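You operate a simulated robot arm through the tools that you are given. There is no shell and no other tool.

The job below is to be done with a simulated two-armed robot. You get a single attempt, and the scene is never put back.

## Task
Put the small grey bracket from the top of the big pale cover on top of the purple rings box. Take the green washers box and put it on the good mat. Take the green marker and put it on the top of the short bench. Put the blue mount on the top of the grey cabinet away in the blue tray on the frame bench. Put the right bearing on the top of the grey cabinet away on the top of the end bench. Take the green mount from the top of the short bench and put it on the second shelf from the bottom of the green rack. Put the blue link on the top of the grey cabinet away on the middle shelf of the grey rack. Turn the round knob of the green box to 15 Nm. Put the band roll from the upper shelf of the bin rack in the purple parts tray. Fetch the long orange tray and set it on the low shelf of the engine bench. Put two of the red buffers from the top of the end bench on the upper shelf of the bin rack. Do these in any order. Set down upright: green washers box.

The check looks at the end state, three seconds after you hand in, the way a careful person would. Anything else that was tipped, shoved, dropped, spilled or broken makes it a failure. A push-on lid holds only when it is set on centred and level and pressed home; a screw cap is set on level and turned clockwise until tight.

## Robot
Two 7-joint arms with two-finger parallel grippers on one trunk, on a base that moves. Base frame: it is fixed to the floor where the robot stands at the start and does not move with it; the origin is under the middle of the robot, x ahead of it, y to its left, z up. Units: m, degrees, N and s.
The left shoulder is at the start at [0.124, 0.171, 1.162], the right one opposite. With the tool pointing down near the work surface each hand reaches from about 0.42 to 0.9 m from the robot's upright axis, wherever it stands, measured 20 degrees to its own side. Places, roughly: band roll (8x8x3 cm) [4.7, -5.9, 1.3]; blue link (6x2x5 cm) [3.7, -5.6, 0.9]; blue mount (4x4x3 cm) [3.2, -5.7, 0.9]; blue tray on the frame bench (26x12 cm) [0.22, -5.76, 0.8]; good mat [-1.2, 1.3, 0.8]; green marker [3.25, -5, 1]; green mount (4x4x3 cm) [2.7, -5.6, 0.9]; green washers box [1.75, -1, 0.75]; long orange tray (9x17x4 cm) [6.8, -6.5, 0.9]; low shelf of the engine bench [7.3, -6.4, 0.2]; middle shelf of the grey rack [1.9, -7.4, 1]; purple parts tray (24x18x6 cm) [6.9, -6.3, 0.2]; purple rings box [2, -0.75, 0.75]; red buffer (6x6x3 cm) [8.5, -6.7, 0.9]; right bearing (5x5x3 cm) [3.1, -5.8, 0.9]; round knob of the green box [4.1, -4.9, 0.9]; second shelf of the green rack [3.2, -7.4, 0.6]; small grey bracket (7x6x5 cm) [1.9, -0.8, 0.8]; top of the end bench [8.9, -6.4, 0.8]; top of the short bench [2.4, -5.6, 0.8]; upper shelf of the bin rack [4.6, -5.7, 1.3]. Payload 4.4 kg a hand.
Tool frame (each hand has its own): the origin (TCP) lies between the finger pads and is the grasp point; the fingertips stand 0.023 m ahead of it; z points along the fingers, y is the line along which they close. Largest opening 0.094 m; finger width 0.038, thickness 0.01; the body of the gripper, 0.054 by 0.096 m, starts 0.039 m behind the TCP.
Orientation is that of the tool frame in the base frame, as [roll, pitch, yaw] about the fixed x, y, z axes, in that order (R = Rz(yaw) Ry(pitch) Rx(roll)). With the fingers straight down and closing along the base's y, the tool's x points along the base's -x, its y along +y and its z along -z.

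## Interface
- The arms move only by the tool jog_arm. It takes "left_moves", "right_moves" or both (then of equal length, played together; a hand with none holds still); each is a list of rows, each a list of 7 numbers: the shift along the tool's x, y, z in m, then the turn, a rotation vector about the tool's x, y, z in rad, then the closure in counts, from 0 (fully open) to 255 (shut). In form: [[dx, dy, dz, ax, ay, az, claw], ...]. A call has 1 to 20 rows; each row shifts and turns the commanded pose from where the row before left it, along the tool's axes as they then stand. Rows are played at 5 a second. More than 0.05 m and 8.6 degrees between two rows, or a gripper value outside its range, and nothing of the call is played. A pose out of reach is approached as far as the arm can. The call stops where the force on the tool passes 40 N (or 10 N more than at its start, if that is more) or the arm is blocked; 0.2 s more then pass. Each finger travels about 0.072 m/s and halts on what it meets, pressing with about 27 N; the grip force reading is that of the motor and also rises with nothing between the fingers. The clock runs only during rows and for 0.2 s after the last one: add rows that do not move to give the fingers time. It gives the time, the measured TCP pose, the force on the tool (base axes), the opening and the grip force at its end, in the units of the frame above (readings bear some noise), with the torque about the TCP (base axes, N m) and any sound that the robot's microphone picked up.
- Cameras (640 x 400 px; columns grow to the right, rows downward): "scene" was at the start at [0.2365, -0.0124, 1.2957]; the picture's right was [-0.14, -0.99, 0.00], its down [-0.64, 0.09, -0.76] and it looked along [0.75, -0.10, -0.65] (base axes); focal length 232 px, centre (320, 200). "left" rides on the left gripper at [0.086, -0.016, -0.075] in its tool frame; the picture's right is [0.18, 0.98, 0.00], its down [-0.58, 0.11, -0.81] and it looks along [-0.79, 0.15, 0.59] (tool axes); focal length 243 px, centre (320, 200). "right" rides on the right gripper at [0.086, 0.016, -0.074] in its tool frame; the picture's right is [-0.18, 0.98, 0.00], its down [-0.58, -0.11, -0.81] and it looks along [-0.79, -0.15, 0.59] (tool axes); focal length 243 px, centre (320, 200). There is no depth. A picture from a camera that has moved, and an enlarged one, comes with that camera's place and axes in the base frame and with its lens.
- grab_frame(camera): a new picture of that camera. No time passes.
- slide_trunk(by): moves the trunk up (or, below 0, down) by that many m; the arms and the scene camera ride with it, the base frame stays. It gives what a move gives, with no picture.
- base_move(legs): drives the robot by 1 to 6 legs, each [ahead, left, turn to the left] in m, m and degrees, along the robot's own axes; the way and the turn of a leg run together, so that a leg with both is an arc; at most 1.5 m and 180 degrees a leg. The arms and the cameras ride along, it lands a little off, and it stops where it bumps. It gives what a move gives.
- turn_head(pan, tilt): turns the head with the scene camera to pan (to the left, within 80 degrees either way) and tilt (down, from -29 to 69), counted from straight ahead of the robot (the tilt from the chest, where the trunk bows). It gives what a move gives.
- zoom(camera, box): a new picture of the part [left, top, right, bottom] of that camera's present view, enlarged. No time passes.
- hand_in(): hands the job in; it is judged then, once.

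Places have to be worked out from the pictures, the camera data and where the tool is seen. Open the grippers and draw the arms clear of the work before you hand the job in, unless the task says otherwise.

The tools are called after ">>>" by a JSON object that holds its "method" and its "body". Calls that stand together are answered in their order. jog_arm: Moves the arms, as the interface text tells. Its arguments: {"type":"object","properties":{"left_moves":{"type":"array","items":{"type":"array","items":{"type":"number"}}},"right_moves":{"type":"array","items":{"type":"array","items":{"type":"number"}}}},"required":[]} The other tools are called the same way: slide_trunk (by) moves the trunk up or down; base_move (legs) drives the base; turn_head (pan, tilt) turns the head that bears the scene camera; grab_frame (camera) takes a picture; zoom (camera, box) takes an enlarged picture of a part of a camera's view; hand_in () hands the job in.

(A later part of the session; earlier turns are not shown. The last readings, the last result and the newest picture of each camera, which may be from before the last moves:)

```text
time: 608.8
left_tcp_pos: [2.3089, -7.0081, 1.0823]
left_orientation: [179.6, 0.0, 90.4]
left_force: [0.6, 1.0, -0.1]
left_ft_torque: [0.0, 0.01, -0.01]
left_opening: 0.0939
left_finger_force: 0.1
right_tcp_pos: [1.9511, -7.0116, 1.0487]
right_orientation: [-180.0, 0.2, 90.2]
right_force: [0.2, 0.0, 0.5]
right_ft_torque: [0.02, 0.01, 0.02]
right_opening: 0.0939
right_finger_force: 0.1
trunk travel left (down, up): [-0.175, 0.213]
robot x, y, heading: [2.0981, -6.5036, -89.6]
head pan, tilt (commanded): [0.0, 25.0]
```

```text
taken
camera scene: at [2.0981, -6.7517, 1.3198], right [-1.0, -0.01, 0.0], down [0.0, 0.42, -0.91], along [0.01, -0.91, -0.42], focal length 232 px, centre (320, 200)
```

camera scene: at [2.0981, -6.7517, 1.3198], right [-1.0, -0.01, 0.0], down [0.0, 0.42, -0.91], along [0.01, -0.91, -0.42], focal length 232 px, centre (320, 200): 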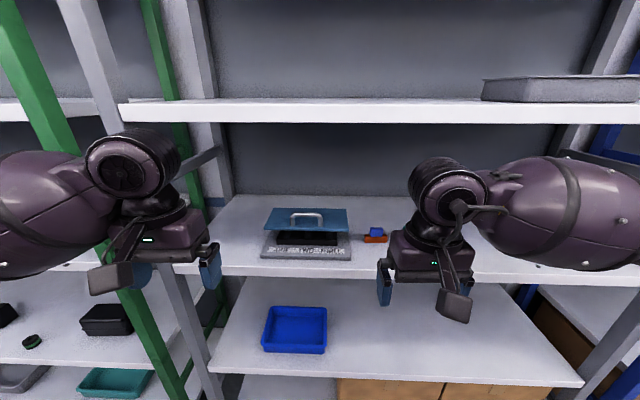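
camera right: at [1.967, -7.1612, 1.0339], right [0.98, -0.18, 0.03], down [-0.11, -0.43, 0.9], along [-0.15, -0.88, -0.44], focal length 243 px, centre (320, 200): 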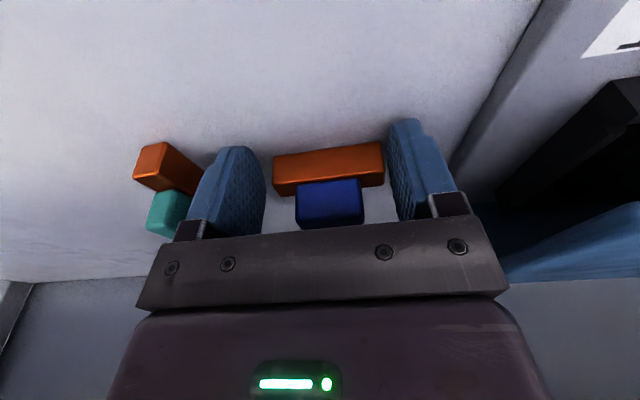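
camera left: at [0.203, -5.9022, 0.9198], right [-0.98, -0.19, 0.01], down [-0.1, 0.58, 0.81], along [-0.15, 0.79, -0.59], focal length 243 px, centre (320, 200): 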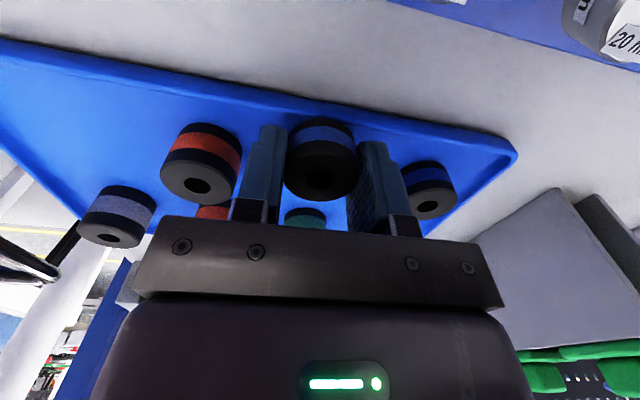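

The blue link is on the middle shelf of the grey rack. I turn back and head to the cabinet for the bearing.

>>> {"method": "base_move", "body": {"legs": [[-0.05, 0, 0], [0, 0, -90], [0, 0, -90], [-0.1, -1.1, 0]]}}

>>> {"method": "turn_head", "body": {"pan": 0, "tilt": 38}}

>>> {"method": "grab_frame", "body": {"camera": "scene"}}

```text
time: 626.9
left_tcp_pos: [2.9756, -6.0421, 1.0823]
left_orientation: [179.6, 0.0, -89.0]
left_force: [0.7, -0.4, -0.1]
left_ft_torque: [0.02, 0.01, -0.01]
left_opening: 0.0942
left_finger_force: 0.1
right_tcp_pos: [3.3324, -6.0373, 1.0488]
right_orientation: [-180.0, 0.3, -89.3]
right_force: [-0.5, -0.2, 0.4]
right_ft_torque: [0.0, 0.02, -0.01]
right_opening: 0.094
right_finger_force: 0.1
trunk travel left (down, up): [-0.175, 0.213]
robot x, y, heading: [3.1921, -6.5427, 90.8]
head pan, tilt (commanded): [0.0, 25.0]
```

```text
time: 627.6
left_tcp_pos: [2.9753, -6.0426, 1.0837]
left_orientation: [179.7, 0.1, -89.1]
left_force: [0.2, 0.6, -0.3]
left_ft_torque: [-0.03, 0.0, 0.02]
left_opening: 0.0938
left_finger_force: 0.0
right_tcp_pos: [3.3332, -6.0358, 1.0477]
right_orientation: [180.0, 0.3, -89.2]
right_force: [-1.0, 0.3, -0.3]
right_ft_torque: [-0.02, 0.01, -0.01]
right_opening: 0.0939
right_finger_force: 0.1
trunk travel left (down, up): [-0.175, 0.213]
robot x, y, heading: [3.1918, -6.5406, 90.9]
head pan, tilt (commanded): [0.0, 38.0]
```

```text
taken
camera scene: at [3.1887, -6.3047, 1.2996], right [1.0, 0.02, 0.0], down [0.01, -0.61, -0.79], along [-0.01, 0.79, -0.62], focal length 232 px, centre (320, 200)
```

scene: 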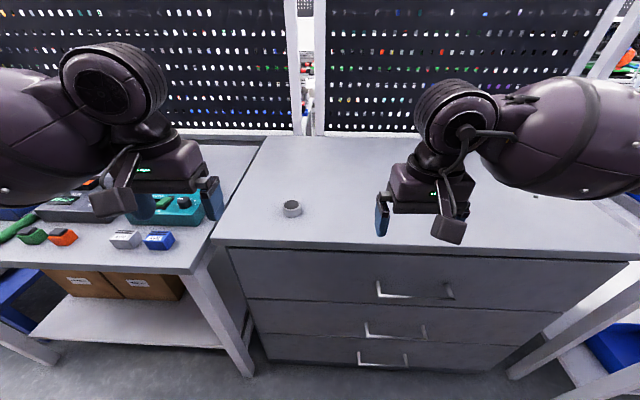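

>>> {"method": "zoom", "body": {"camera": "scene", "box": [260, 180, 340, 230]}}

>>> {"method": "zoom", "body": {"camera": "scene", "box": [460, 140, 640, 250]}}

```text
8.00 times, centred on (300, 205) of scene
camera zoom: at [3.1887, -6.3047, 1.2996], right [1.0, 0.02, 0.0], down [0.01, -0.61, -0.79], along [-0.01, 0.79, -0.62], focal length 1853 px, centre (480, 160)
```

zoom: 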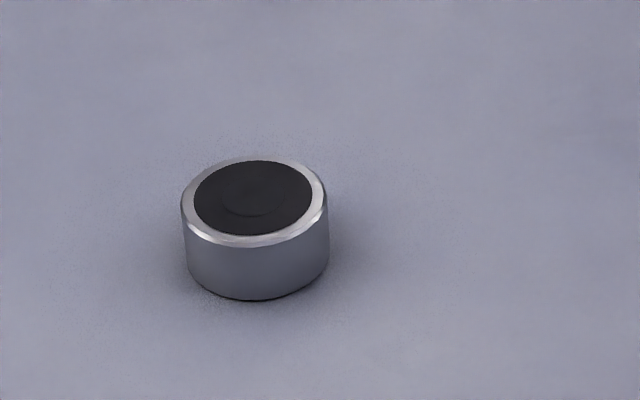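

```text
3.56 times, centred on (550, 195) of scene
camera zoom: at [3.1887, -6.3047, 1.2996], right [1.0, 0.02, 0.0], down [0.01, -0.61, -0.79], along [-0.01, 0.79, -0.62], focal length 824 px, centre (-498, 218)
```

zoom: 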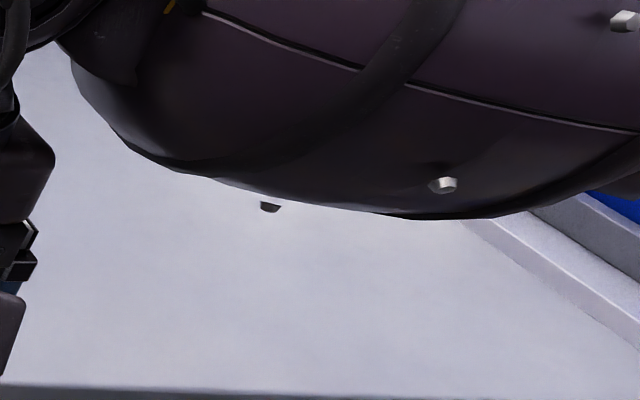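

The bearing is at (3.109,−5.850). I bring the left hand over it and check with the wrist camera.

>>> {"method": "jog_arm", "body": {"left_moves": [[-0.03175, -0.0228, 0, 0, 0, 0, 0], [-0.03175, -0.0228, 0, 0, 0, 0, 0], [-0.03175, -0.0228, 0, 0, 0, 0, 30], [-0.03175, -0.0228, 0, 0, 0, 0, 40], [-0.03175, -0.0228, 0, 0, 0, 0, 40], [-0.03175, -0.0228, 0, 0, 0, 0, 40], [0, 0, 0.04, 0, 0, 0, 40], [0, 0, 0.04, 0, 0, 0, 40], [0, 0, 0, 0, 0, 0, 40]]}}

>>> {"method": "grab_frame", "body": {"camera": "left"}}

```text
time: 629.6
left_tcp_pos: [3.1094, -5.8498, 1.0024]
left_orientation: [179.7, 0.1, -89.0]
left_force: [0.4, -0.5, -0.8]
left_ft_torque: [0.0, 0.03, -0.01]
left_opening: 0.079
left_finger_force: 0.0
right_tcp_pos: [3.3332, -6.0368, 1.0488]
right_orientation: [-180.0, 0.3, -89.2]
right_force: [-0.4, 0.5, -0.3]
right_ft_torque: [0.0, 0.0, -0.01]
right_opening: 0.0939
right_finger_force: 0.1
trunk travel left (down, up): [-0.175, 0.213]
robot x, y, heading: [3.1947, -6.5435, 91.1]
head pan, tilt (commanded): [0.0, 38.0]
```

```text
taken
camera left: at [3.1265, -5.9364, 1.0773], right [-0.98, -0.2, 0.01], down [-0.11, 0.58, 0.81], along [-0.17, 0.79, -0.59], focal length 243 px, centre (320, 200)
```

left: 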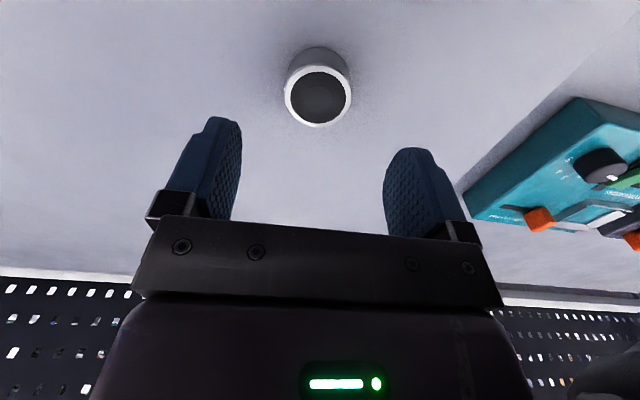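

Well centred. I descend and close on the bearing, then lift gently.

>>> {"method": "jog_arm", "body": {"left_moves": [[0, 0, 0.03, 0, 0, 0, 40], [0, 0, 0.025, 0, 0, 0, 40], [0, 0, 0.014, 0, 0, 0, 40], [0, 0, 0.0065, 0, 0, 0, 40], [0, 0, 0, 0, 0, 0, 40], [0, 0, 0, 0, 0, 0, 120], [0, 0, 0, 0, 0, 0, 200], [0, 0, 0, 0, 0, 0, 200], [0, 0, 0, 0, 0, 0, 200]]}}

>>> {"method": "jog_arm", "body": {"left_moves": [[0, 0, -0.004, 0, 0, 0, 200], [0, 0, -0.006, 0, 0, 0, 200], [0, 0, -0.008, 0, 0, 0, 200], [0, 0, -0.012, 0, 0, 0, 200], [0, 0, -0.02, 0, 0, 0, 200], [0, 0, -0.03, 0, 0, 0, 200], [0, 0, -0.04, 0, 0, 0, 200], [0, 0, -0.04, 0, 0, 0, 200], [0, 0, 0, 0, 0, 0, 200]]}}

>>> {"method": "grab_frame", "body": {"camera": "left"}}

```text
time: 631.6
left_tcp_pos: [3.1076, -5.8493, 0.9258]
left_orientation: [179.6, 0.0, -89.0]
left_force: [0.6, -0.7, -0.1]
left_ft_torque: [-0.01, -0.06, -0.01]
left_opening: 0.0451
left_finger_force: 26.8
right_tcp_pos: [3.333, -6.0353, 1.0487]
right_orientation: [180.0, 0.3, -89.4]
right_force: [0.1, 0.2, 0.3]
right_ft_torque: [-0.01, 0.02, 0.0]
right_opening: 0.0941
right_finger_force: 0.1
trunk travel left (down, up): [-0.175, 0.213]
robot x, y, heading: [3.1933, -6.5424, 91.1]
head pan, tilt (commanded): [0.0, 38.0]
```

```text
time: 633.6
left_tcp_pos: [3.1089, -5.8479, 1.0872]
left_orientation: [179.7, -0.2, -89.0]
left_force: [-0.3, -0.7, -2.0]
left_ft_torque: [-0.01, 0.02, 0.02]
left_opening: 0.0451
left_finger_force: 27.1
right_tcp_pos: [3.3313, -6.0356, 1.0485]
right_orientation: [-180.0, 0.3, -89.4]
right_force: [0.9, 0.2, 0.0]
right_ft_torque: [-0.02, 0.02, -0.01]
right_opening: 0.094
right_finger_force: 0.1
trunk travel left (down, up): [-0.175, 0.213]
robot x, y, heading: [3.1934, -6.5443, 91.1]
head pan, tilt (commanded): [0.0, 38.0]
```

```text
taken
camera left: at [3.126, -5.9341, 1.1614], right [-0.98, -0.2, 0.01], down [-0.11, 0.58, 0.81], along [-0.17, 0.79, -0.59], focal length 243 px, centre (320, 200)
```

left: 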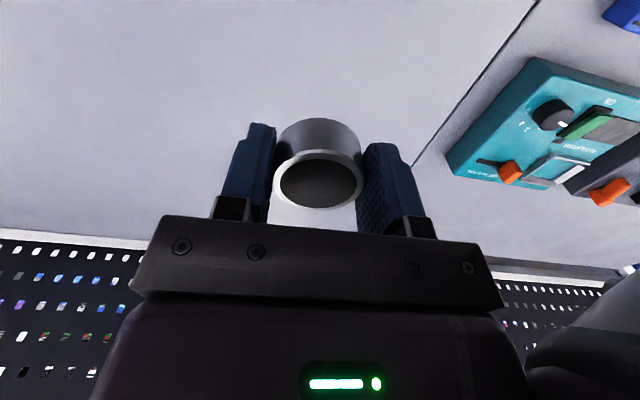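

The bearing is held in the left hand. I retract and move right to view the bin rack and band roll.

>>> {"method": "jog_arm", "body": {"left_moves": [[0.045, 0, 0, 0, 0, 0, 200], [0.045, 0, 0, 0, 0, 0, 200], [0.045, 0.03, 0, 0, 0, 0, 200], [0.04, 0.03, 0, 0, 0, 0, 200], [0, 0, 0, 0, 0, 0, 200]]}}

>>> {"method": "base_move", "body": {"legs": [[-0.1, 0, -1.1], [0, -0.9, 0]]}}

>>> {"method": "turn_head", "body": {"pan": -25, "tilt": 15}}

>>> {"method": "grab_frame", "body": {"camera": "scene"}}

```text
refused: row 3 steps farther than a row can; nothing moved
```

```text
time: 642.5
left_tcp_pos: [3.9985, -5.9468, 1.0859]
left_orientation: [179.4, -0.1, -89.1]
left_force: [-4.4, -1.4, 0.3]
left_ft_torque: [0.17, -0.53, -0.16]
left_opening: 0.0452
left_finger_force: 27.1
right_tcp_pos: [4.2256, -6.1361, 1.0492]
right_orientation: [-179.8, 0.4, -89.7]
right_force: [-0.3, 0.0, 0.2]
right_ft_torque: [0.02, 0.02, -0.03]
right_opening: 0.0939
right_finger_force: 0.1
trunk travel left (down, up): [-0.175, 0.213]
robot x, y, heading: [4.0807, -6.6416, 90.6]
head pan, tilt (commanded): [0.0, 38.0]
stopped in leg 2: the robot was blocked; the commanded pose is now the measured one
```

```text
time: 643.4
left_tcp_pos: [3.9988, -5.9457, 1.0867]
left_orientation: [179.3, -0.1, -89.2]
left_force: [-10.3, -2.0, 0.7]
left_ft_torque: [0.13, -1.04, -0.26]
left_opening: 0.045
left_finger_force: 27.1
right_tcp_pos: [4.2261, -6.1365, 1.0481]
right_orientation: [-179.9, 0.4, -89.8]
right_force: [-0.1, -0.4, 0.2]
right_ft_torque: [-0.03, -0.03, -0.02]
right_opening: 0.094
right_finger_force: 0.1
trunk travel left (down, up): [-0.175, 0.213]
robot x, y, heading: [4.0793, -6.6401, 90.5]
head pan, tilt (commanded): [-25.0, 15.0]
```

```text
taken
camera scene: at [4.1179, -6.4049, 1.3362], right [0.91, -0.41, 0.0], down [-0.11, -0.24, -0.97], along [0.4, 0.88, -0.26], focal length 232 px, centre (320, 200)
```

scene: 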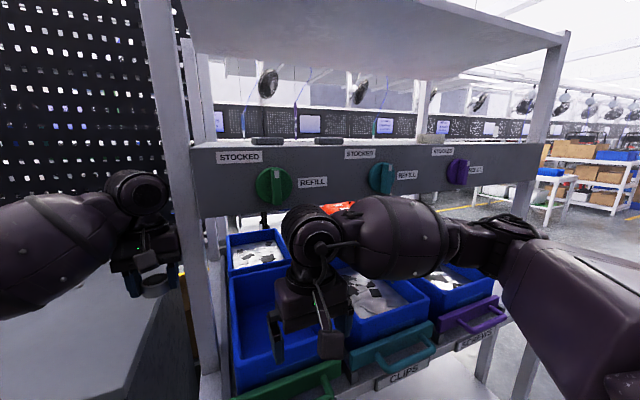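

The left hand, not retracted because that call was refused, touched the bin rack's post. I back off at once and retract the left hand.

>>> {"method": "base_move", "body": {"legs": [[0, 0.12, 0]]}}

>>> {"method": "jog_arm", "body": {"left_moves": [[0.045, 0, 0, 0, 0, 0, 200], [0.045, 0, 0, 0, 0, 0, 200], [0.04, 0.02, 0, 0, 0, 0, 200], [0.035, 0.025, 0, 0, 0, 0, 200], [0, 0, 0, 0, 0, 0, 200]]}}

>>> {"method": "grab_frame", "body": {"camera": "scene"}}

>>> {"method": "grab_frame", "body": {"camera": "left"}}

```text
time: 645.1
left_tcp_pos: [3.882, -5.9468, 1.0869]
left_orientation: [179.4, -0.1, -89.1]
left_force: [0.0, 0.4, -0.3]
left_ft_torque: [0.0, -0.03, 0.0]
left_opening: 0.0451
left_finger_force: 27.3
right_tcp_pos: [4.1075, -6.1377, 1.0472]
right_orientation: [-180.0, 0.2, -89.8]
right_force: [0.0, 0.5, -0.1]
right_ft_torque: [-0.02, 0.01, 0.0]
right_opening: 0.0942
right_finger_force: 0.0
trunk travel left (down, up): [-0.175, 0.213]
robot x, y, heading: [3.9639, -6.6439, 90.4]
head pan, tilt (commanded): [-25.0, 15.0]
```

```text
time: 646.3
left_tcp_pos: [3.838, -6.1123, 1.0859]
left_orientation: [179.4, -0.2, -89.2]
left_force: [-0.4, -0.5, -0.9]
left_ft_torque: [-0.03, 0.04, -0.01]
left_opening: 0.0452
left_finger_force: 27.4
right_tcp_pos: [4.1084, -6.1361, 1.0475]
right_orientation: [-179.9, 0.4, -89.8]
right_force: [0.4, 0.2, -0.1]
right_ft_torque: [-0.03, 0.0, -0.04]
right_opening: 0.0941
right_finger_force: 0.1
trunk travel left (down, up): [-0.175, 0.213]
robot x, y, heading: [3.9636, -6.6418, 90.6]
head pan, tilt (commanded): [-25.0, 15.0]
```

```text
taken
camera scene: at [4.0011, -6.405, 1.3359], right [0.91, -0.41, 0.0], down [-0.11, -0.24, -0.97], along [0.4, 0.88, -0.26], focal length 232 px, centre (320, 200)
```

scene: 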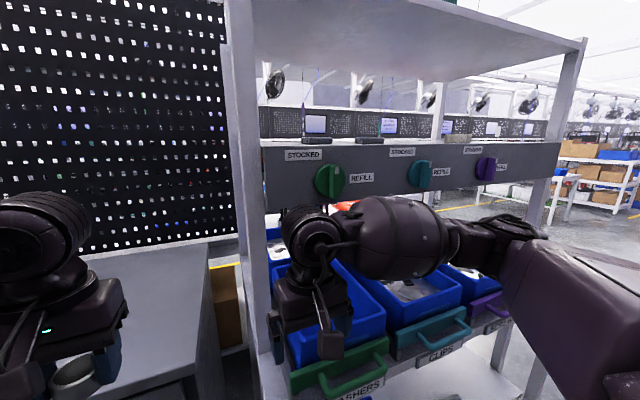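

```text
taken
camera left: at [3.856, -6.1984, 1.1619], right [-0.98, -0.2, 0.01], down [-0.11, 0.58, 0.81], along [-0.17, 0.79, -0.59], focal length 243 px, centre (320, 200)
```

left: 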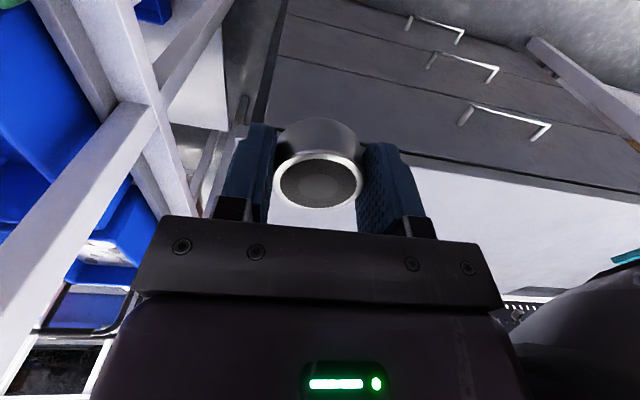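

>>> {"method": "zoom", "body": {"camera": "scene", "box": [250, 90, 570, 220]}}

>>> {"method": "zoom", "body": {"camera": "scene", "box": [420, 115, 500, 165]}}

```text
2.00 times, centred on (410, 155) of scene
camera zoom: at [4.0011, -6.405, 1.3359], right [0.91, -0.41, 0.0], down [-0.11, -0.24, -0.97], along [0.4, 0.88, -0.26], focal length 463 px, centre (140, 290)
```

zoom: 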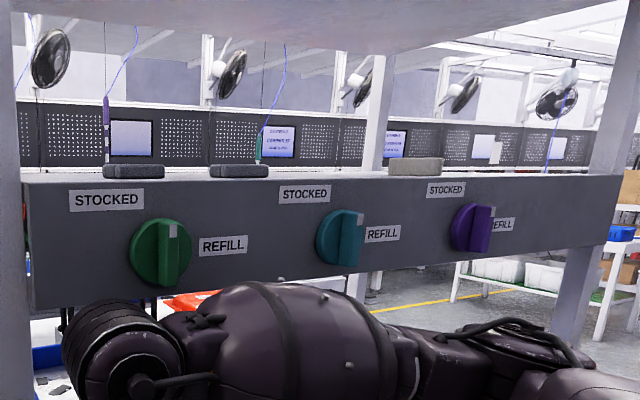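

```text
8.00 times, centred on (460, 140) of scene
camera zoom: at [4.0011, -6.405, 1.3359], right [0.91, -0.41, 0.0], down [-0.11, -0.24, -0.97], along [0.4, 0.88, -0.26], focal length 1853 px, centre (-800, 680)
```

zoom: 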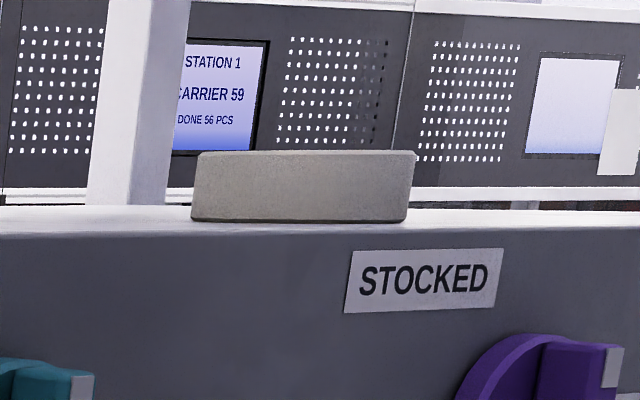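

The band roll is the beige one at about x≈4.70 on the upper shelf (z≈1.32); the knobs and panel in front must be avoided. I move to x≈4.5 keeping clear, raise the trunk, and look from above.

>>> {"method": "base_move", "body": {"legs": [[-0.04, -0.54, -0.5]]}}

>>> {"method": "slide_trunk", "body": {"by": 0.2}}

>>> {"method": "turn_head", "body": {"pan": -15, "tilt": 20}}

>>> {"method": "grab_frame", "body": {"camera": "scene"}}

```text
time: 651.5
left_tcp_pos: [4.3813, -6.1478, 1.087]
left_orientation: [179.4, -0.1, -89.8]
left_force: [0.7, -0.9, -1.5]
left_ft_torque: [0.05, 0.06, 0.04]
left_opening: 0.0452
left_finger_force: 27.6
right_tcp_pos: [4.6521, -6.1752, 1.0484]
right_orientation: [-180.0, 0.3, -90.2]
right_force: [0.3, -0.6, -0.6]
right_ft_torque: [0.01, -0.01, 0.0]
right_opening: 0.0939
right_finger_force: 0.2
trunk travel left (down, up): [-0.175, 0.213]
robot x, y, heading: [4.5025, -6.6775, 89.9]
head pan, tilt (commanded): [-25.0, 15.0]
```

```text
time: 653.7
left_tcp_pos: [4.3826, -6.1477, 1.2867]
left_orientation: [179.4, 0.0, -89.8]
left_force: [0.5, 0.1, -0.9]
left_ft_torque: [-0.03, -0.01, 0.0]
left_opening: 0.0451
left_finger_force: 26.9
right_tcp_pos: [4.6518, -6.1745, 1.2472]
right_orientation: [180.0, 0.3, -90.2]
right_force: [0.7, 0.0, 0.1]
right_ft_torque: [0.01, -0.01, -0.01]
right_opening: 0.094
right_finger_force: 0.1
trunk travel left (down, up): [-0.375, 0.013]
robot x, y, heading: [4.5042, -6.6785, 90.3]
head pan, tilt (commanded): [-25.0, 15.0]
```

```text
time: 654.4
left_tcp_pos: [4.3817, -6.1478, 1.2867]
left_orientation: [179.4, -0.1, -89.8]
left_force: [0.4, -0.2, -0.4]
left_ft_torque: [-0.01, 0.01, 0.02]
left_opening: 0.0452
left_finger_force: 27.3
right_tcp_pos: [4.653, -6.1756, 1.2477]
right_orientation: [180.0, 0.4, -90.3]
right_force: [0.0, 0.4, 0.5]
right_ft_torque: [0.01, -0.01, 0.01]
right_opening: 0.094
right_finger_force: 0.1
trunk travel left (down, up): [-0.375, 0.013]
robot x, y, heading: [4.5073, -6.6783, 90.2]
head pan, tilt (commanded): [-15.0, 20.0]
```

```text
taken
camera scene: at [4.5278, -6.5333, 1.5384], right [0.97, -0.26, 0.0], down [-0.09, -0.33, -0.94], along [0.24, 0.91, -0.34], focal length 232 px, centre (320, 200)
```

scene: 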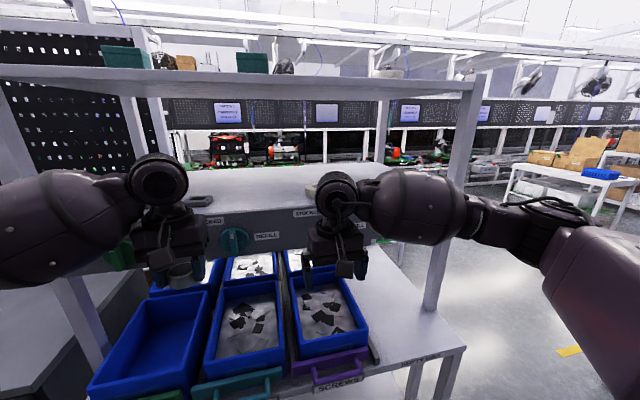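

>>> {"method": "jog_arm", "body": {"right_moves": [[0, -0.04, 0, 0, 0, 0, 0], [0, -0.04, 0, 0, 0, 0, 0], [0, -0.04, 0, 0, 0, 0, 0], [0, -0.03, 0, 0, 0, 0, 0], [0, 0, 0, 0, 0, 0, 0]]}}

>>> {"method": "zoom", "body": {"camera": "scene", "box": [160, 60, 480, 260]}}

```text
time: 655.6
left_tcp_pos: [4.381, -6.1481, 1.2865]
left_orientation: [179.4, -0.2, -89.7]
left_force: [-0.9, -0.4, -0.9]
left_ft_torque: [0.0, -0.03, 0.0]
left_opening: 0.0453
left_finger_force: 27.1
right_tcp_pos: [4.8017, -6.1762, 1.2469]
right_orientation: [-179.9, 0.2, -90.1]
right_force: [0.2, -0.6, 0.3]
right_ft_torque: [-0.02, -0.02, 0.0]
right_opening: 0.094
right_finger_force: 0.0
trunk travel left (down, up): [-0.375, 0.013]
robot x, y, heading: [4.5019, -6.6785, 90.1]
head pan, tilt (commanded): [-15.0, 20.0]
```

```text
2.00 times, centred on (320, 160) of scene
camera zoom: at [4.527, -6.5329, 1.5383], right [0.97, -0.26, 0.0], down [-0.09, -0.33, -0.94], along [0.24, 0.91, -0.34], focal length 463 px, centre (320, 280)
```

zoom: 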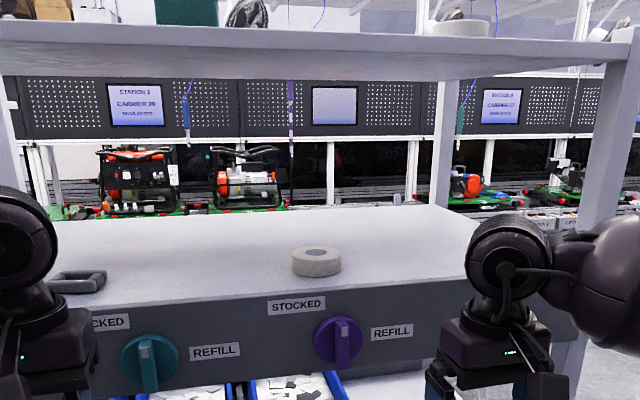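

The beige roll sits at (4.689,−5.90) on the shelf top z≈1.32; front edge y≈−6.017, next shelf underside ≈1.60. I raise the right hand and tilt it 38° forward in front of the shelf.

>>> {"method": "jog_arm", "body": {"right_moves": [[0, 0, -0.043, 0, 0, 0, 0], [0, 0, -0.043, 0, 0, 0, 0], [0, 0, -0.043, 0, 0, 0, 0], [0, 0, -0.043, 0, 0, 0, 0], [0, 0.038, 0, 0, 0, 0, 0], [0, 0.038, 0, 0, 0, 0, 0], [0, 0.037, 0, 0, 0, 0, 0], [-0.03, 0, 0, 0, -0.11, 0, 0], [-0.03, 0, 0, 0, -0.11, 0, 0], [0, 0, 0, 0, -0.11, 0, 0], [0, 0, 0, 0, -0.11, 0, 0], [0, 0, 0, 0, -0.11, 0, 0], [0, 0, 0, 0, -0.11, 0, 0], [0, 0, 0, 0, 0, 0, 0]]}}

>>> {"method": "grab_frame", "body": {"camera": "right"}}

>>> {"method": "grab_frame", "body": {"camera": "scene"}}

```text
time: 658.6
left_tcp_pos: [4.3817, -6.1483, 1.287]
left_orientation: [179.4, -0.1, -89.6]
left_force: [0.1, 0.7, -1.4]
left_ft_torque: [-0.04, 0.01, 0.01]
left_opening: 0.0451
left_finger_force: 26.9
right_tcp_pos: [4.6897, -6.1164, 1.4243]
right_orientation: [180.0, 38.2, -90.2]
right_force: [-0.3, 0.1, 0.0]
right_ft_torque: [-0.01, 0.0, 0.0]
right_opening: 0.094
right_finger_force: 0.0
trunk travel left (down, up): [-0.375, 0.013]
robot x, y, heading: [4.502, -6.6732, 90.1]
head pan, tilt (commanded): [-15.0, 20.0]
```

```text
taken
camera right: at [4.673, -6.2297, 1.4285], right [-0.98, 0.15, 0.11], down [0.11, -0.04, 0.99], along [0.15, 0.99, 0.03], focal length 243 px, centre (320, 200)
```

right: 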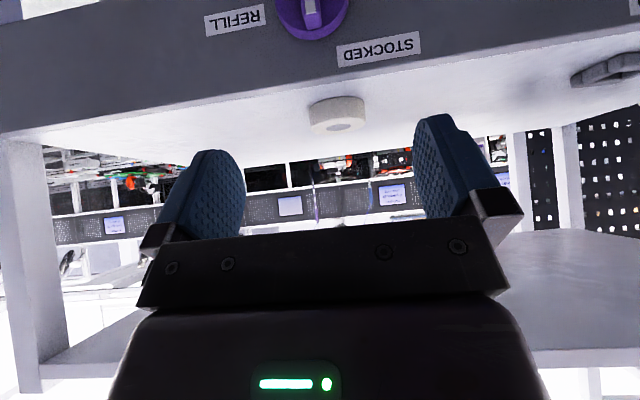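

```text
taken
camera scene: at [4.5274, -6.533, 1.5383], right [0.97, -0.26, 0.0], down [-0.09, -0.33, -0.94], along [0.24, 0.91, -0.34], focal length 232 px, centre (320, 200)
```

scene: 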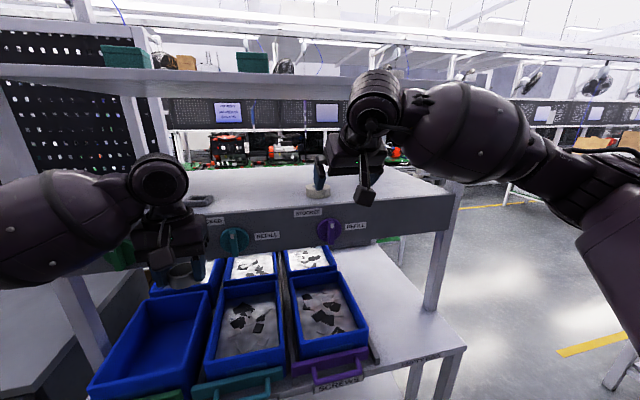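

>>> {"method": "jog_arm", "body": {"right_moves": [[-0.0315, 0.001, 0.0245, 0, 0, 0, 0], [-0.0315, 0.001, 0.0245, 0, 0, 0, 0], [-0.0315, 0, 0.0245, 0, 0, 0, 0], [0, 0, 0, 0, 0, 0, 0]]}}

>>> {"method": "grab_frame", "body": {"camera": "right"}}

>>> {"method": "zoom", "body": {"camera": "scene", "box": [240, 60, 480, 260]}}

```text
time: 659.6
left_tcp_pos: [4.3835, -6.149, 1.2869]
left_orientation: [179.5, 0.0, -89.7]
left_force: [0.6, -0.6, -0.6]
left_ft_torque: [-0.01, -0.02, -0.02]
left_opening: 0.0451
left_finger_force: 27.2
right_tcp_pos: [4.6886, -5.9978, 1.4237]
right_orientation: [-179.9, 38.2, -90.2]
right_force: [0.3, 0.3, 0.3]
right_ft_torque: [-0.02, 0.03, 0.02]
right_opening: 0.0941
right_finger_force: 0.2
trunk travel left (down, up): [-0.375, 0.013]
robot x, y, heading: [4.5038, -6.679, 90.3]
head pan, tilt (commanded): [-15.0, 20.0]
```

```text
taken
camera right: at [4.6723, -6.1105, 1.4296], right [-0.98, 0.15, 0.11], down [0.11, -0.04, 0.99], along [0.15, 0.99, 0.02], focal length 243 px, centre (320, 200)
```

right: 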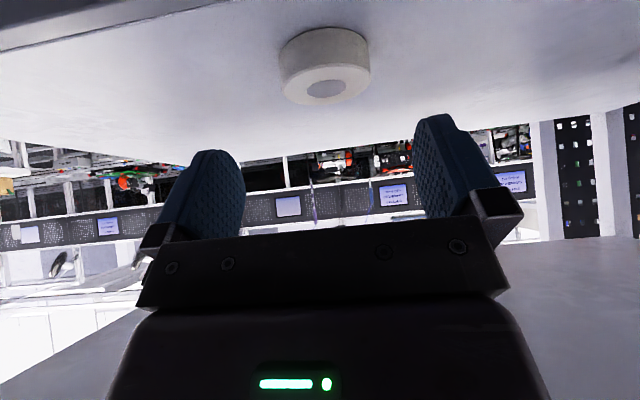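

```text
2.00 times, centred on (360, 160) of scene
camera zoom: at [4.5281, -6.5343, 1.5385], right [0.97, -0.26, 0.0], down [-0.09, -0.33, -0.94], along [0.24, 0.91, -0.34], focal length 463 px, centre (240, 280)
```

zoom: 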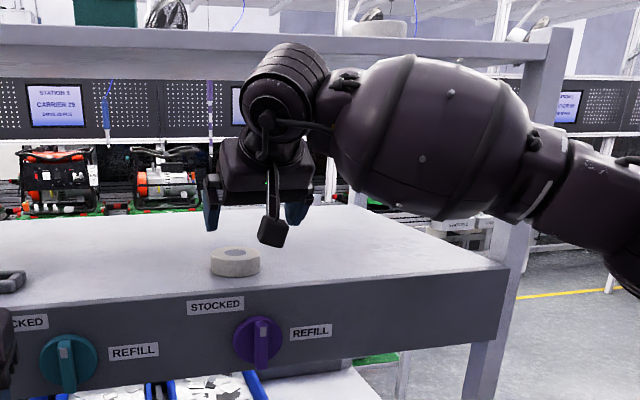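

The roll (centre ≈(4.6875,−5.914), ~7.3 cm wide) is centred between the fingers. I lower the hand in front of it to z≈1.36 and slide forward around it.

>>> {"method": "jog_arm", "body": {"right_moves": [[0.0197, 0.001, 0.025, 0, 0, 0, 0], [0.0197, 0, 0.025, 0, 0, 0, 0], [-0.0167, 0, 0.01315, 0, 0, 0, 0], [0, 0, 0, 0, 0, 0, 0]]}}

>>> {"method": "grab_frame", "body": {"camera": "right"}}

```text
time: 660.6
left_tcp_pos: [4.3827, -6.1477, 1.2878]
left_orientation: [179.4, -0.1, -89.7]
left_force: [-0.5, 0.2, -0.9]
left_ft_torque: [-0.01, -0.02, 0.02]
left_opening: 0.0451
left_finger_force: 27.6
right_tcp_pos: [4.6872, -5.9764, 1.3592]
right_orientation: [180.0, 38.2, -90.2]
right_force: [0.1, -0.1, -0.6]
right_ft_torque: [-0.02, -0.02, 0.02]
right_opening: 0.094
right_finger_force: 0.0
trunk travel left (down, up): [-0.375, 0.013]
robot x, y, heading: [4.5039, -6.68, 90.1]
head pan, tilt (commanded): [-15.0, 20.0]
```

```text
taken
camera right: at [4.671, -6.0892, 1.3652], right [-0.98, 0.15, 0.11], down [0.11, -0.04, 0.99], along [0.15, 0.99, 0.02], focal length 243 px, centre (320, 200)
```

right: 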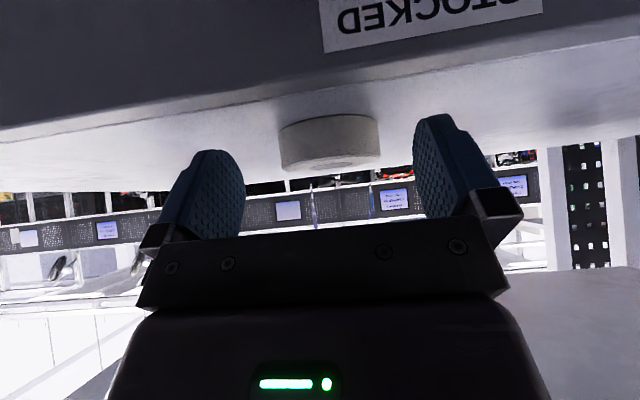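

>>> {"method": "jog_arm", "body": {"right_moves": [[-0.0165, 0, 0.013, 0, 0, 0, 0], [-0.0165, 0, 0.013, 0, 0, 0, 0], [-0.0165, 0, 0.013, 0, 0, 0, 0], [0, 0, 0, 0, 0, 0, 0]]}}

>>> {"method": "grab_frame", "body": {"camera": "right"}}

>>> {"method": "zoom", "body": {"camera": "scene", "box": [240, 60, 480, 260]}}

```text
time: 661.6
left_tcp_pos: [4.3833, -6.1483, 1.2869]
left_orientation: [179.5, -0.1, -89.7]
left_force: [1.1, 0.1, -0.7]
left_ft_torque: [-0.01, -0.02, 0.0]
left_opening: 0.045
left_finger_force: 27.0
right_tcp_pos: [4.6881, -5.9141, 1.3606]
right_orientation: [-179.9, 38.3, -90.1]
right_force: [-0.3, -0.1, 0.4]
right_ft_torque: [-0.02, 0.02, -0.02]
right_opening: 0.0938
right_finger_force: 0.0
trunk travel left (down, up): [-0.375, 0.013]
robot x, y, heading: [4.5044, -6.6789, 90.3]
head pan, tilt (commanded): [-15.0, 20.0]
```

```text
taken
camera right: at [4.6717, -6.0264, 1.3653], right [-0.98, 0.15, 0.11], down [0.11, -0.04, 0.99], along [0.15, 0.99, 0.02], focal length 243 px, centre (320, 200)
```

right: 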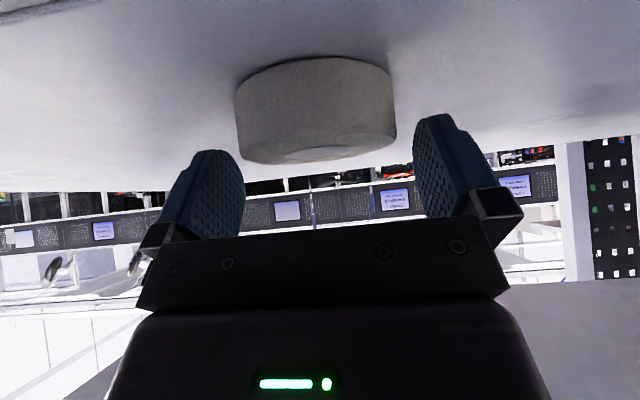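

```text
2.00 times, centred on (360, 160) of scene
camera zoom: at [4.5281, -6.5339, 1.5384], right [0.97, -0.26, 0.0], down [-0.09, -0.33, -0.94], along [0.24, 0.91, -0.34], focal length 463 px, centre (240, 280)
```

zoom: 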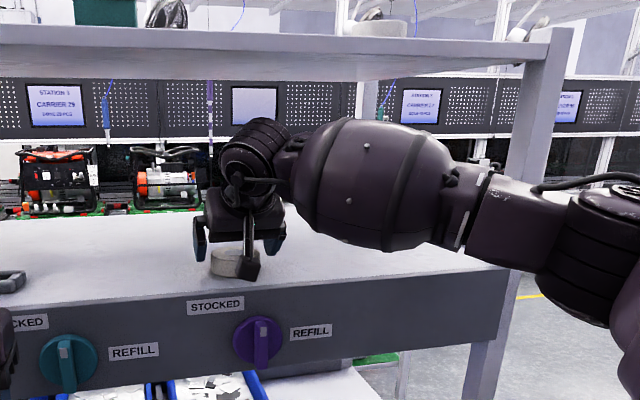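

The roll is between the fingers with about 1.7 cm of overlap in height. I close and lift slightly to test.

>>> {"method": "jog_arm", "body": {"right_moves": [[0, -0.002, 0, 0, 0, 0, 0], [0, 0, 0, 0, 0, 0, 60], [0, 0, 0, 0, 0, 0, 150], [0, 0, 0, 0, 0, 0, 150], [0, 0, 0, 0, 0, 0, 150], [-0.0025, 0, -0.0031, 0, 0, 0, 150], [-0.0031, 0, -0.0039, 0, 0, 0, 150], [-0.0031, 0, -0.0039, 0, 0, 0, 150], [0, 0, 0, 0, 0, 0, 150]]}}

>>> {"method": "grab_frame", "body": {"camera": "right"}}

>>> {"method": "zoom", "body": {"camera": "scene", "box": [280, 120, 440, 230]}}

```text
time: 663.6
left_tcp_pos: [4.3824, -6.1475, 1.2873]
left_orientation: [179.4, -0.1, -89.7]
left_force: [0.3, 1.1, -0.9]
left_ft_torque: [0.01, -0.02, -0.01]
left_opening: 0.0449
left_finger_force: 27.2
right_tcp_pos: [4.6892, -5.9122, 1.3741]
right_orientation: [-179.9, 38.1, -90.1]
right_force: [-0.2, 0.1, -0.6]
right_ft_torque: [0.02, 0.0, 0.0]
right_opening: 0.0706
right_finger_force: 27.0
trunk travel left (down, up): [-0.375, 0.013]
robot x, y, heading: [4.5046, -6.6819, 90.0]
head pan, tilt (commanded): [-15.0, 20.0]
```

```text
taken
camera right: at [4.6732, -6.0258, 1.379], right [-0.98, 0.15, 0.11], down [0.11, -0.04, 0.99], along [0.15, 0.99, 0.02], focal length 243 px, centre (320, 200)
```

right: 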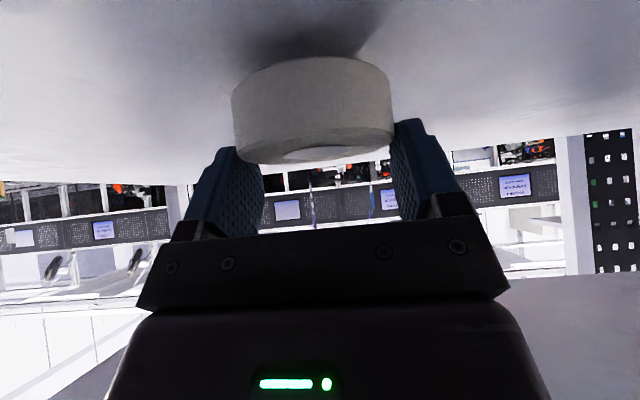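

```text
3.64 times, centred on (360, 175) of scene
camera zoom: at [4.5278, -6.5331, 1.5383], right [0.97, -0.26, 0.0], down [-0.09, -0.33, -0.94], along [0.24, 0.91, -0.34], focal length 842 px, centre (174, 291)
```

zoom: 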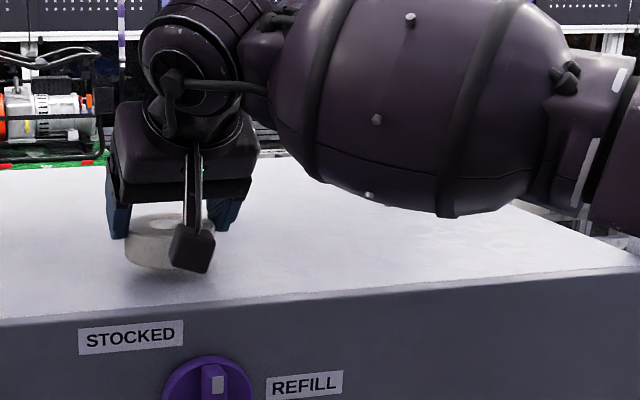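

The roll is held and lifted. I draw it straight back out of the shelf.

>>> {"method": "jog_arm", "body": {"right_moves": [[0.0236, 0, -0.0185, 0, 0, 0, 150], [0.0314, 0, -0.0247, 0, 0, 0, 150], [0.0314, 0, -0.0247, 0, 0, 0, 150], [0.0314, 0, -0.0247, 0, 0, 0, 150], [0.0314, 0, -0.0247, 0, 0, 0, 150], [0.0314, 0, -0.0247, 0, 0, 0, 150], [0, 0, 0, 0, 0, 0, 150]]}}

>>> {"method": "grab_frame", "body": {"camera": "scene"}}

```text
time: 665.2
left_tcp_pos: [4.3815, -6.1481, 1.2856]
left_orientation: [179.4, -0.1, -89.7]
left_force: [-0.6, 0.2, -1.4]
left_ft_torque: [0.0, -0.01, -0.03]
left_opening: 0.045
left_finger_force: 26.3
right_tcp_pos: [4.688, -6.1425, 1.3732]
right_orientation: [-179.9, 38.1, -90.1]
right_force: [0.9, 0.4, -0.4]
right_ft_torque: [0.03, -0.03, 0.05]
right_opening: 0.0705
right_finger_force: 27.5
trunk travel left (down, up): [-0.375, 0.013]
robot x, y, heading: [4.507, -6.6781, 90.1]
head pan, tilt (commanded): [-15.0, 20.0]
```

```text
taken
camera scene: at [4.5275, -6.5323, 1.5383], right [0.97, -0.26, 0.0], down [-0.09, -0.33, -0.94], along [0.24, 0.91, -0.34], focal length 232 px, centre (320, 200)
```

scene: 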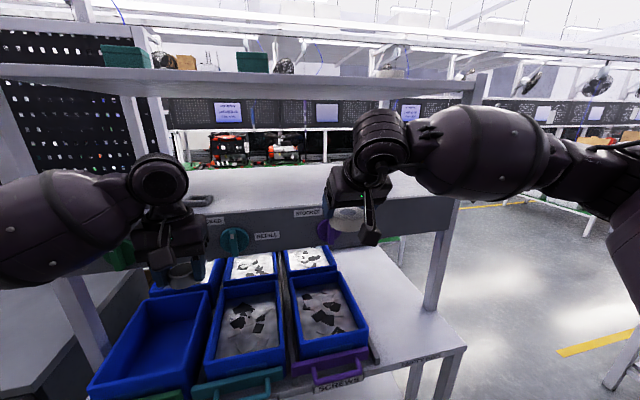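

Now east: I slide right past the bin rack into the open area, then lower the trunk.

>>> {"method": "base_move", "body": {"legs": [[0, -1.0, 0]]}}

>>> {"method": "slide_trunk", "body": {"by": -0.2}}

>>> {"method": "turn_head", "body": {"pan": -60, "tilt": 22}}

>>> {"method": "grab_frame", "body": {"camera": "scene"}}

```text
time: 674.4
left_tcp_pos: [5.3956, -6.1495, 1.2871]
left_orientation: [179.6, -0.1, -90.1]
left_force: [1.0, -0.6, -1.6]
left_ft_torque: [0.02, 0.0, 0.01]
left_opening: 0.0453
left_finger_force: 27.4
right_tcp_pos: [5.7017, -6.1461, 1.3752]
right_orientation: [-179.8, 38.0, -90.6]
right_force: [-0.3, -0.2, -0.7]
right_ft_torque: [0.01, 0.02, 0.02]
right_opening: 0.0707
right_finger_force: 27.7
trunk travel left (down, up): [-0.375, 0.013]
robot x, y, heading: [5.514, -6.678, 89.6]
head pan, tilt (commanded): [-15.0, 20.0]
```

```text
time: 676.6
left_tcp_pos: [5.3966, -6.1506, 1.0895]
left_orientation: [179.4, 0.0, -90.0]
left_force: [-0.1, -0.2, -0.8]
left_ft_torque: [0.03, 0.0, 0.0]
left_opening: 0.0451
left_finger_force: 27.3
right_tcp_pos: [5.7017, -6.1491, 1.1746]
right_orientation: [-180.0, 38.3, -90.6]
right_force: [-0.1, -1.0, -0.8]
right_ft_torque: [-0.04, 0.03, 0.01]
right_opening: 0.0708
right_finger_force: 26.5
trunk travel left (down, up): [-0.175, 0.213]
robot x, y, heading: [5.5179, -6.6849, 89.9]
head pan, tilt (commanded): [-15.0, 20.0]
```

```text
time: 677.7
left_tcp_pos: [5.3956, -6.1506, 1.0872]
left_orientation: [179.4, -0.1, -90.1]
left_force: [0.0, 0.1, -0.8]
left_ft_torque: [-0.03, 0.02, -0.01]
left_opening: 0.0453
left_finger_force: 27.3
right_tcp_pos: [5.7018, -6.1448, 1.1744]
right_orientation: [-180.0, 38.1, -90.7]
right_force: [-1.1, -1.3, -1.6]
right_ft_torque: [0.04, 0.01, -0.01]
right_opening: 0.0707
right_finger_force: 27.1
trunk travel left (down, up): [-0.175, 0.213]
robot x, y, heading: [5.5124, -6.6812, 89.8]
head pan, tilt (commanded): [-60.0, 22.0]
```

```text
taken
camera scene: at [5.5949, -6.4832, 1.3247], right [0.5, -0.87, 0.0], down [-0.33, -0.19, -0.93], along [0.81, 0.46, -0.37], focal length 232 px, centre (320, 200)
```

scene: 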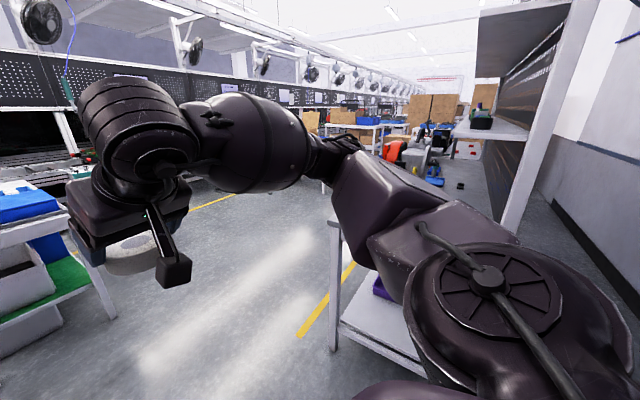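

The engine bench starts at x≈6.44 with its front at y≈−6.07, open to the north. I drive around its corner to stand in front of it, facing −y.

>>> {"method": "base_move", "body": {"legs": [[0, -0.3, 0], [1.25, 0, 0], [0, 0, -90], [1.0, 0, 0], [0, 0, -90]]}}

>>> {"method": "turn_head", "body": {"pan": 0, "tilt": 30}}

>>> {"method": "grab_frame", "body": {"camera": "scene"}}

```text
time: 699.2
left_tcp_pos: [6.9321, -5.9579, 1.0856]
left_orientation: [179.4, -0.1, 90.2]
left_force: [-0.1, -0.2, -1.2]
left_ft_torque: [-0.02, 0.02, 0.0]
left_opening: 0.0451
left_finger_force: 26.4
right_tcp_pos: [6.6261, -5.9612, 1.1738]
right_orientation: [-179.9, 38.1, 89.8]
right_force: [-0.7, -0.4, -0.8]
right_ft_torque: [-0.02, -0.02, 0.0]
right_opening: 0.0709
right_finger_force: 27.2
trunk travel left (down, up): [-0.175, 0.213]
robot x, y, heading: [6.8119, -5.4223, -89.9]
head pan, tilt (commanded): [-60.0, 22.0]
```

```text
time: 700.5
left_tcp_pos: [6.9317, -5.9582, 1.0862]
left_orientation: [179.4, -0.1, 90.2]
left_force: [0.3, 0.7, -0.2]
left_ft_torque: [0.0, 0.01, 0.0]
left_opening: 0.0451
left_finger_force: 26.9
right_tcp_pos: [6.6272, -5.9617, 1.1741]
right_orientation: [-179.8, 38.1, 89.7]
right_force: [-0.8, 0.3, -1.4]
right_ft_torque: [-0.03, 0.0, 0.0]
right_opening: 0.0707
right_finger_force: 26.9
trunk travel left (down, up): [-0.175, 0.213]
robot x, y, heading: [6.8124, -5.4239, -89.9]
head pan, tilt (commanded): [0.0, 30.0]
```

```text
taken
camera scene: at [6.8109, -5.67, 1.3119], right [-1.0, 0.0, 0.0], down [0.0, 0.5, -0.87], along [0.0, -0.87, -0.5], focal length 232 px, centre (320, 200)
```

scene: 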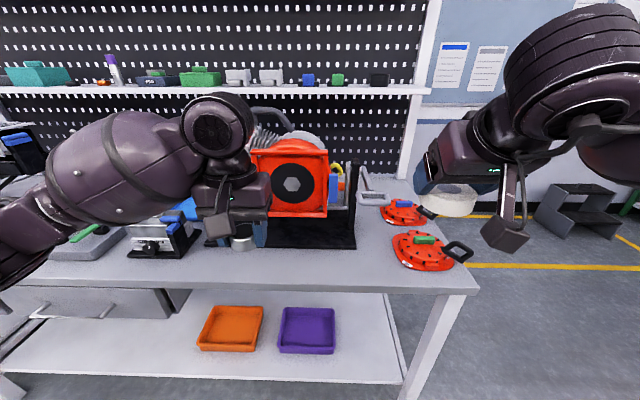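

>>> {"method": "zoom", "body": {"camera": "scene", "box": [180, 120, 480, 300]}}

>>> {"method": "zoom", "body": {"camera": "scene", "box": [170, 290, 400, 400]}}

```text
2.13 times, centred on (330, 210) of scene
camera zoom: at [6.8109, -5.67, 1.3119], right [-1.0, 0.0, 0.0], down [0.0, 0.5, -0.87], along [0.0, -0.87, -0.5], focal length 494 px, centre (299, 179)
```

zoom: 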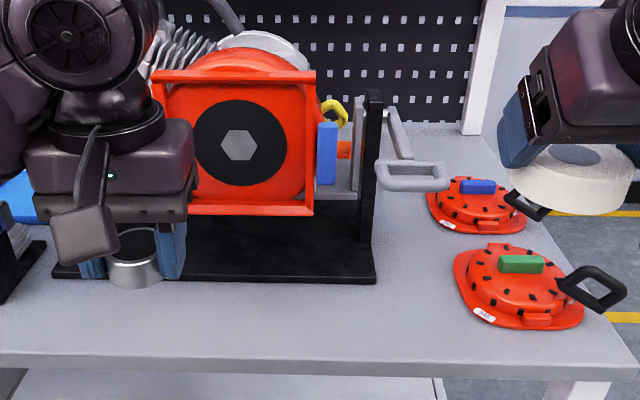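

```text
2.78 times, centred on (285, 345) of scene
camera zoom: at [6.8109, -5.67, 1.3119], right [-1.0, 0.0, 0.0], down [0.0, 0.5, -0.87], along [0.0, -0.87, -0.5], focal length 644 px, centre (417, -204)
```

zoom: 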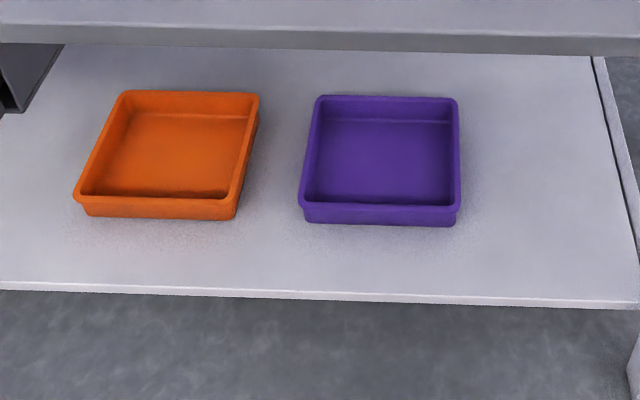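

>>> {"method": "zoom", "body": {"camera": "scene", "box": [300, 140, 400, 220]}}

>>> {"method": "turn_head", "body": {"pan": 35, "tilt": 30}}

>>> {"method": "grab_frame", "body": {"camera": "scene"}}

```text
5.00 times, centred on (350, 180) of scene
camera zoom: at [6.8109, -5.67, 1.3119], right [-1.0, 0.0, 0.0], down [0.0, 0.5, -0.87], along [0.0, -0.87, -0.5], focal length 1158 px, centre (170, 300)
```

zoom: 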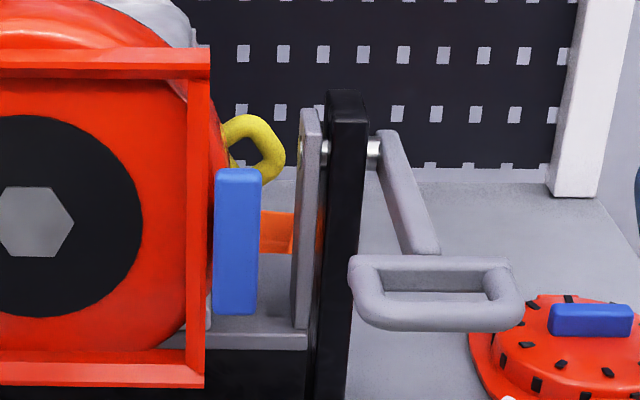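

```text
time: 701.6
left_tcp_pos: [6.9314, -5.9579, 1.0867]
left_orientation: [179.5, -0.1, 90.1]
left_force: [0.8, 0.2, -1.7]
left_ft_torque: [0.02, 0.01, -0.02]
left_opening: 0.0447
left_finger_force: 26.9
right_tcp_pos: [6.626, -5.9612, 1.1737]
right_orientation: [-179.9, 38.1, 89.7]
right_force: [0.1, -0.4, -0.9]
right_ft_torque: [0.02, 0.02, -0.02]
right_opening: 0.0707
right_finger_force: 26.9
trunk travel left (down, up): [-0.175, 0.213]
robot x, y, heading: [6.8102, -5.4284, -90.1]
head pan, tilt (commanded): [35.0, 30.0]
```

```text
taken
camera scene: at [6.8628, -5.6538, 1.3119], right [-0.82, -0.57, 0.0], down [-0.29, 0.41, -0.87], along [0.5, -0.71, -0.5], focal length 232 px, centre (320, 200)
```

scene: 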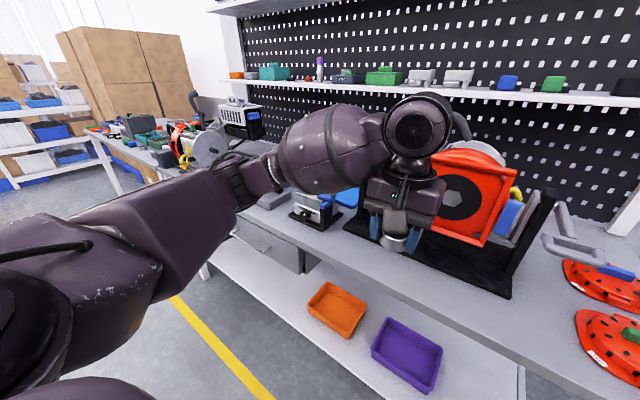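

The purple tray is on the low shelf at x 6.75–7.0, y −6.22…−6.40. An orange object can be glimpsed behind the machine near (6.75,−6.53). I'll first deliver the bearing to the end bench to free the left hand: move left (+x) in steps.

>>> {"method": "base_move", "body": {"legs": [[0, 1.1, 0]]}}

>>> {"method": "turn_head", "body": {"pan": 30, "tilt": 25}}

>>> {"method": "grab_frame", "body": {"camera": "scene"}}

```text
time: 711.5
left_tcp_pos: [8.03, -5.9582, 1.0863]
left_orientation: [179.4, -0.1, 90.2]
left_force: [-0.9, 0.8, -0.9]
left_ft_torque: [0.04, 0.01, 0.0]
left_opening: 0.0449
left_finger_force: 27.4
right_tcp_pos: [7.7244, -5.9619, 1.1736]
right_orientation: [-180.0, 38.1, 89.6]
right_force: [-0.3, -0.5, -0.9]
right_ft_torque: [-0.04, -0.03, 0.03]
right_opening: 0.0705
right_finger_force: 26.6
trunk travel left (down, up): [-0.175, 0.213]
robot x, y, heading: [7.9091, -5.4265, -90.0]
head pan, tilt (commanded): [35.0, 30.0]
```

```text
time: 712.1
left_tcp_pos: [8.0305, -5.9597, 1.0863]
left_orientation: [179.4, -0.1, 90.1]
left_force: [0.0, -0.1, -0.4]
left_ft_torque: [0.04, 0.03, 0.02]
left_opening: 0.0451
left_finger_force: 27.1
right_tcp_pos: [7.7237, -5.9627, 1.1743]
right_orientation: [-179.8, 38.1, 89.6]
right_force: [0.7, 0.1, -0.5]
right_ft_torque: [-0.03, -0.03, -0.01]
right_opening: 0.0707
right_finger_force: 27.4
trunk travel left (down, up): [-0.175, 0.213]
robot x, y, heading: [7.91, -5.4237, -90.2]
head pan, tilt (commanded): [30.0, 25.0]
```

```text
taken
camera scene: at [7.9561, -5.6613, 1.3198], right [-0.87, -0.5, 0.0], down [-0.21, 0.37, -0.91], along [0.45, -0.79, -0.42], focal length 232 px, centre (320, 200)
```

scene: 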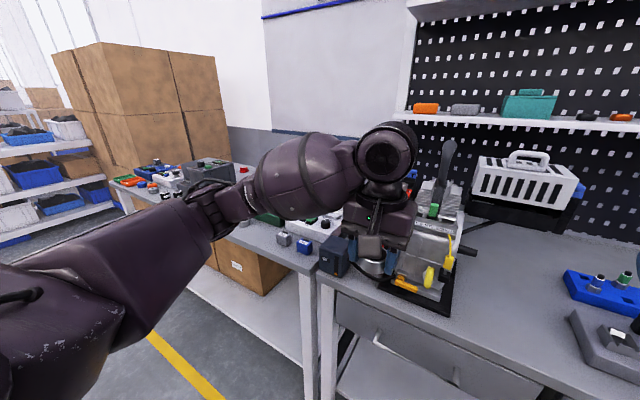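

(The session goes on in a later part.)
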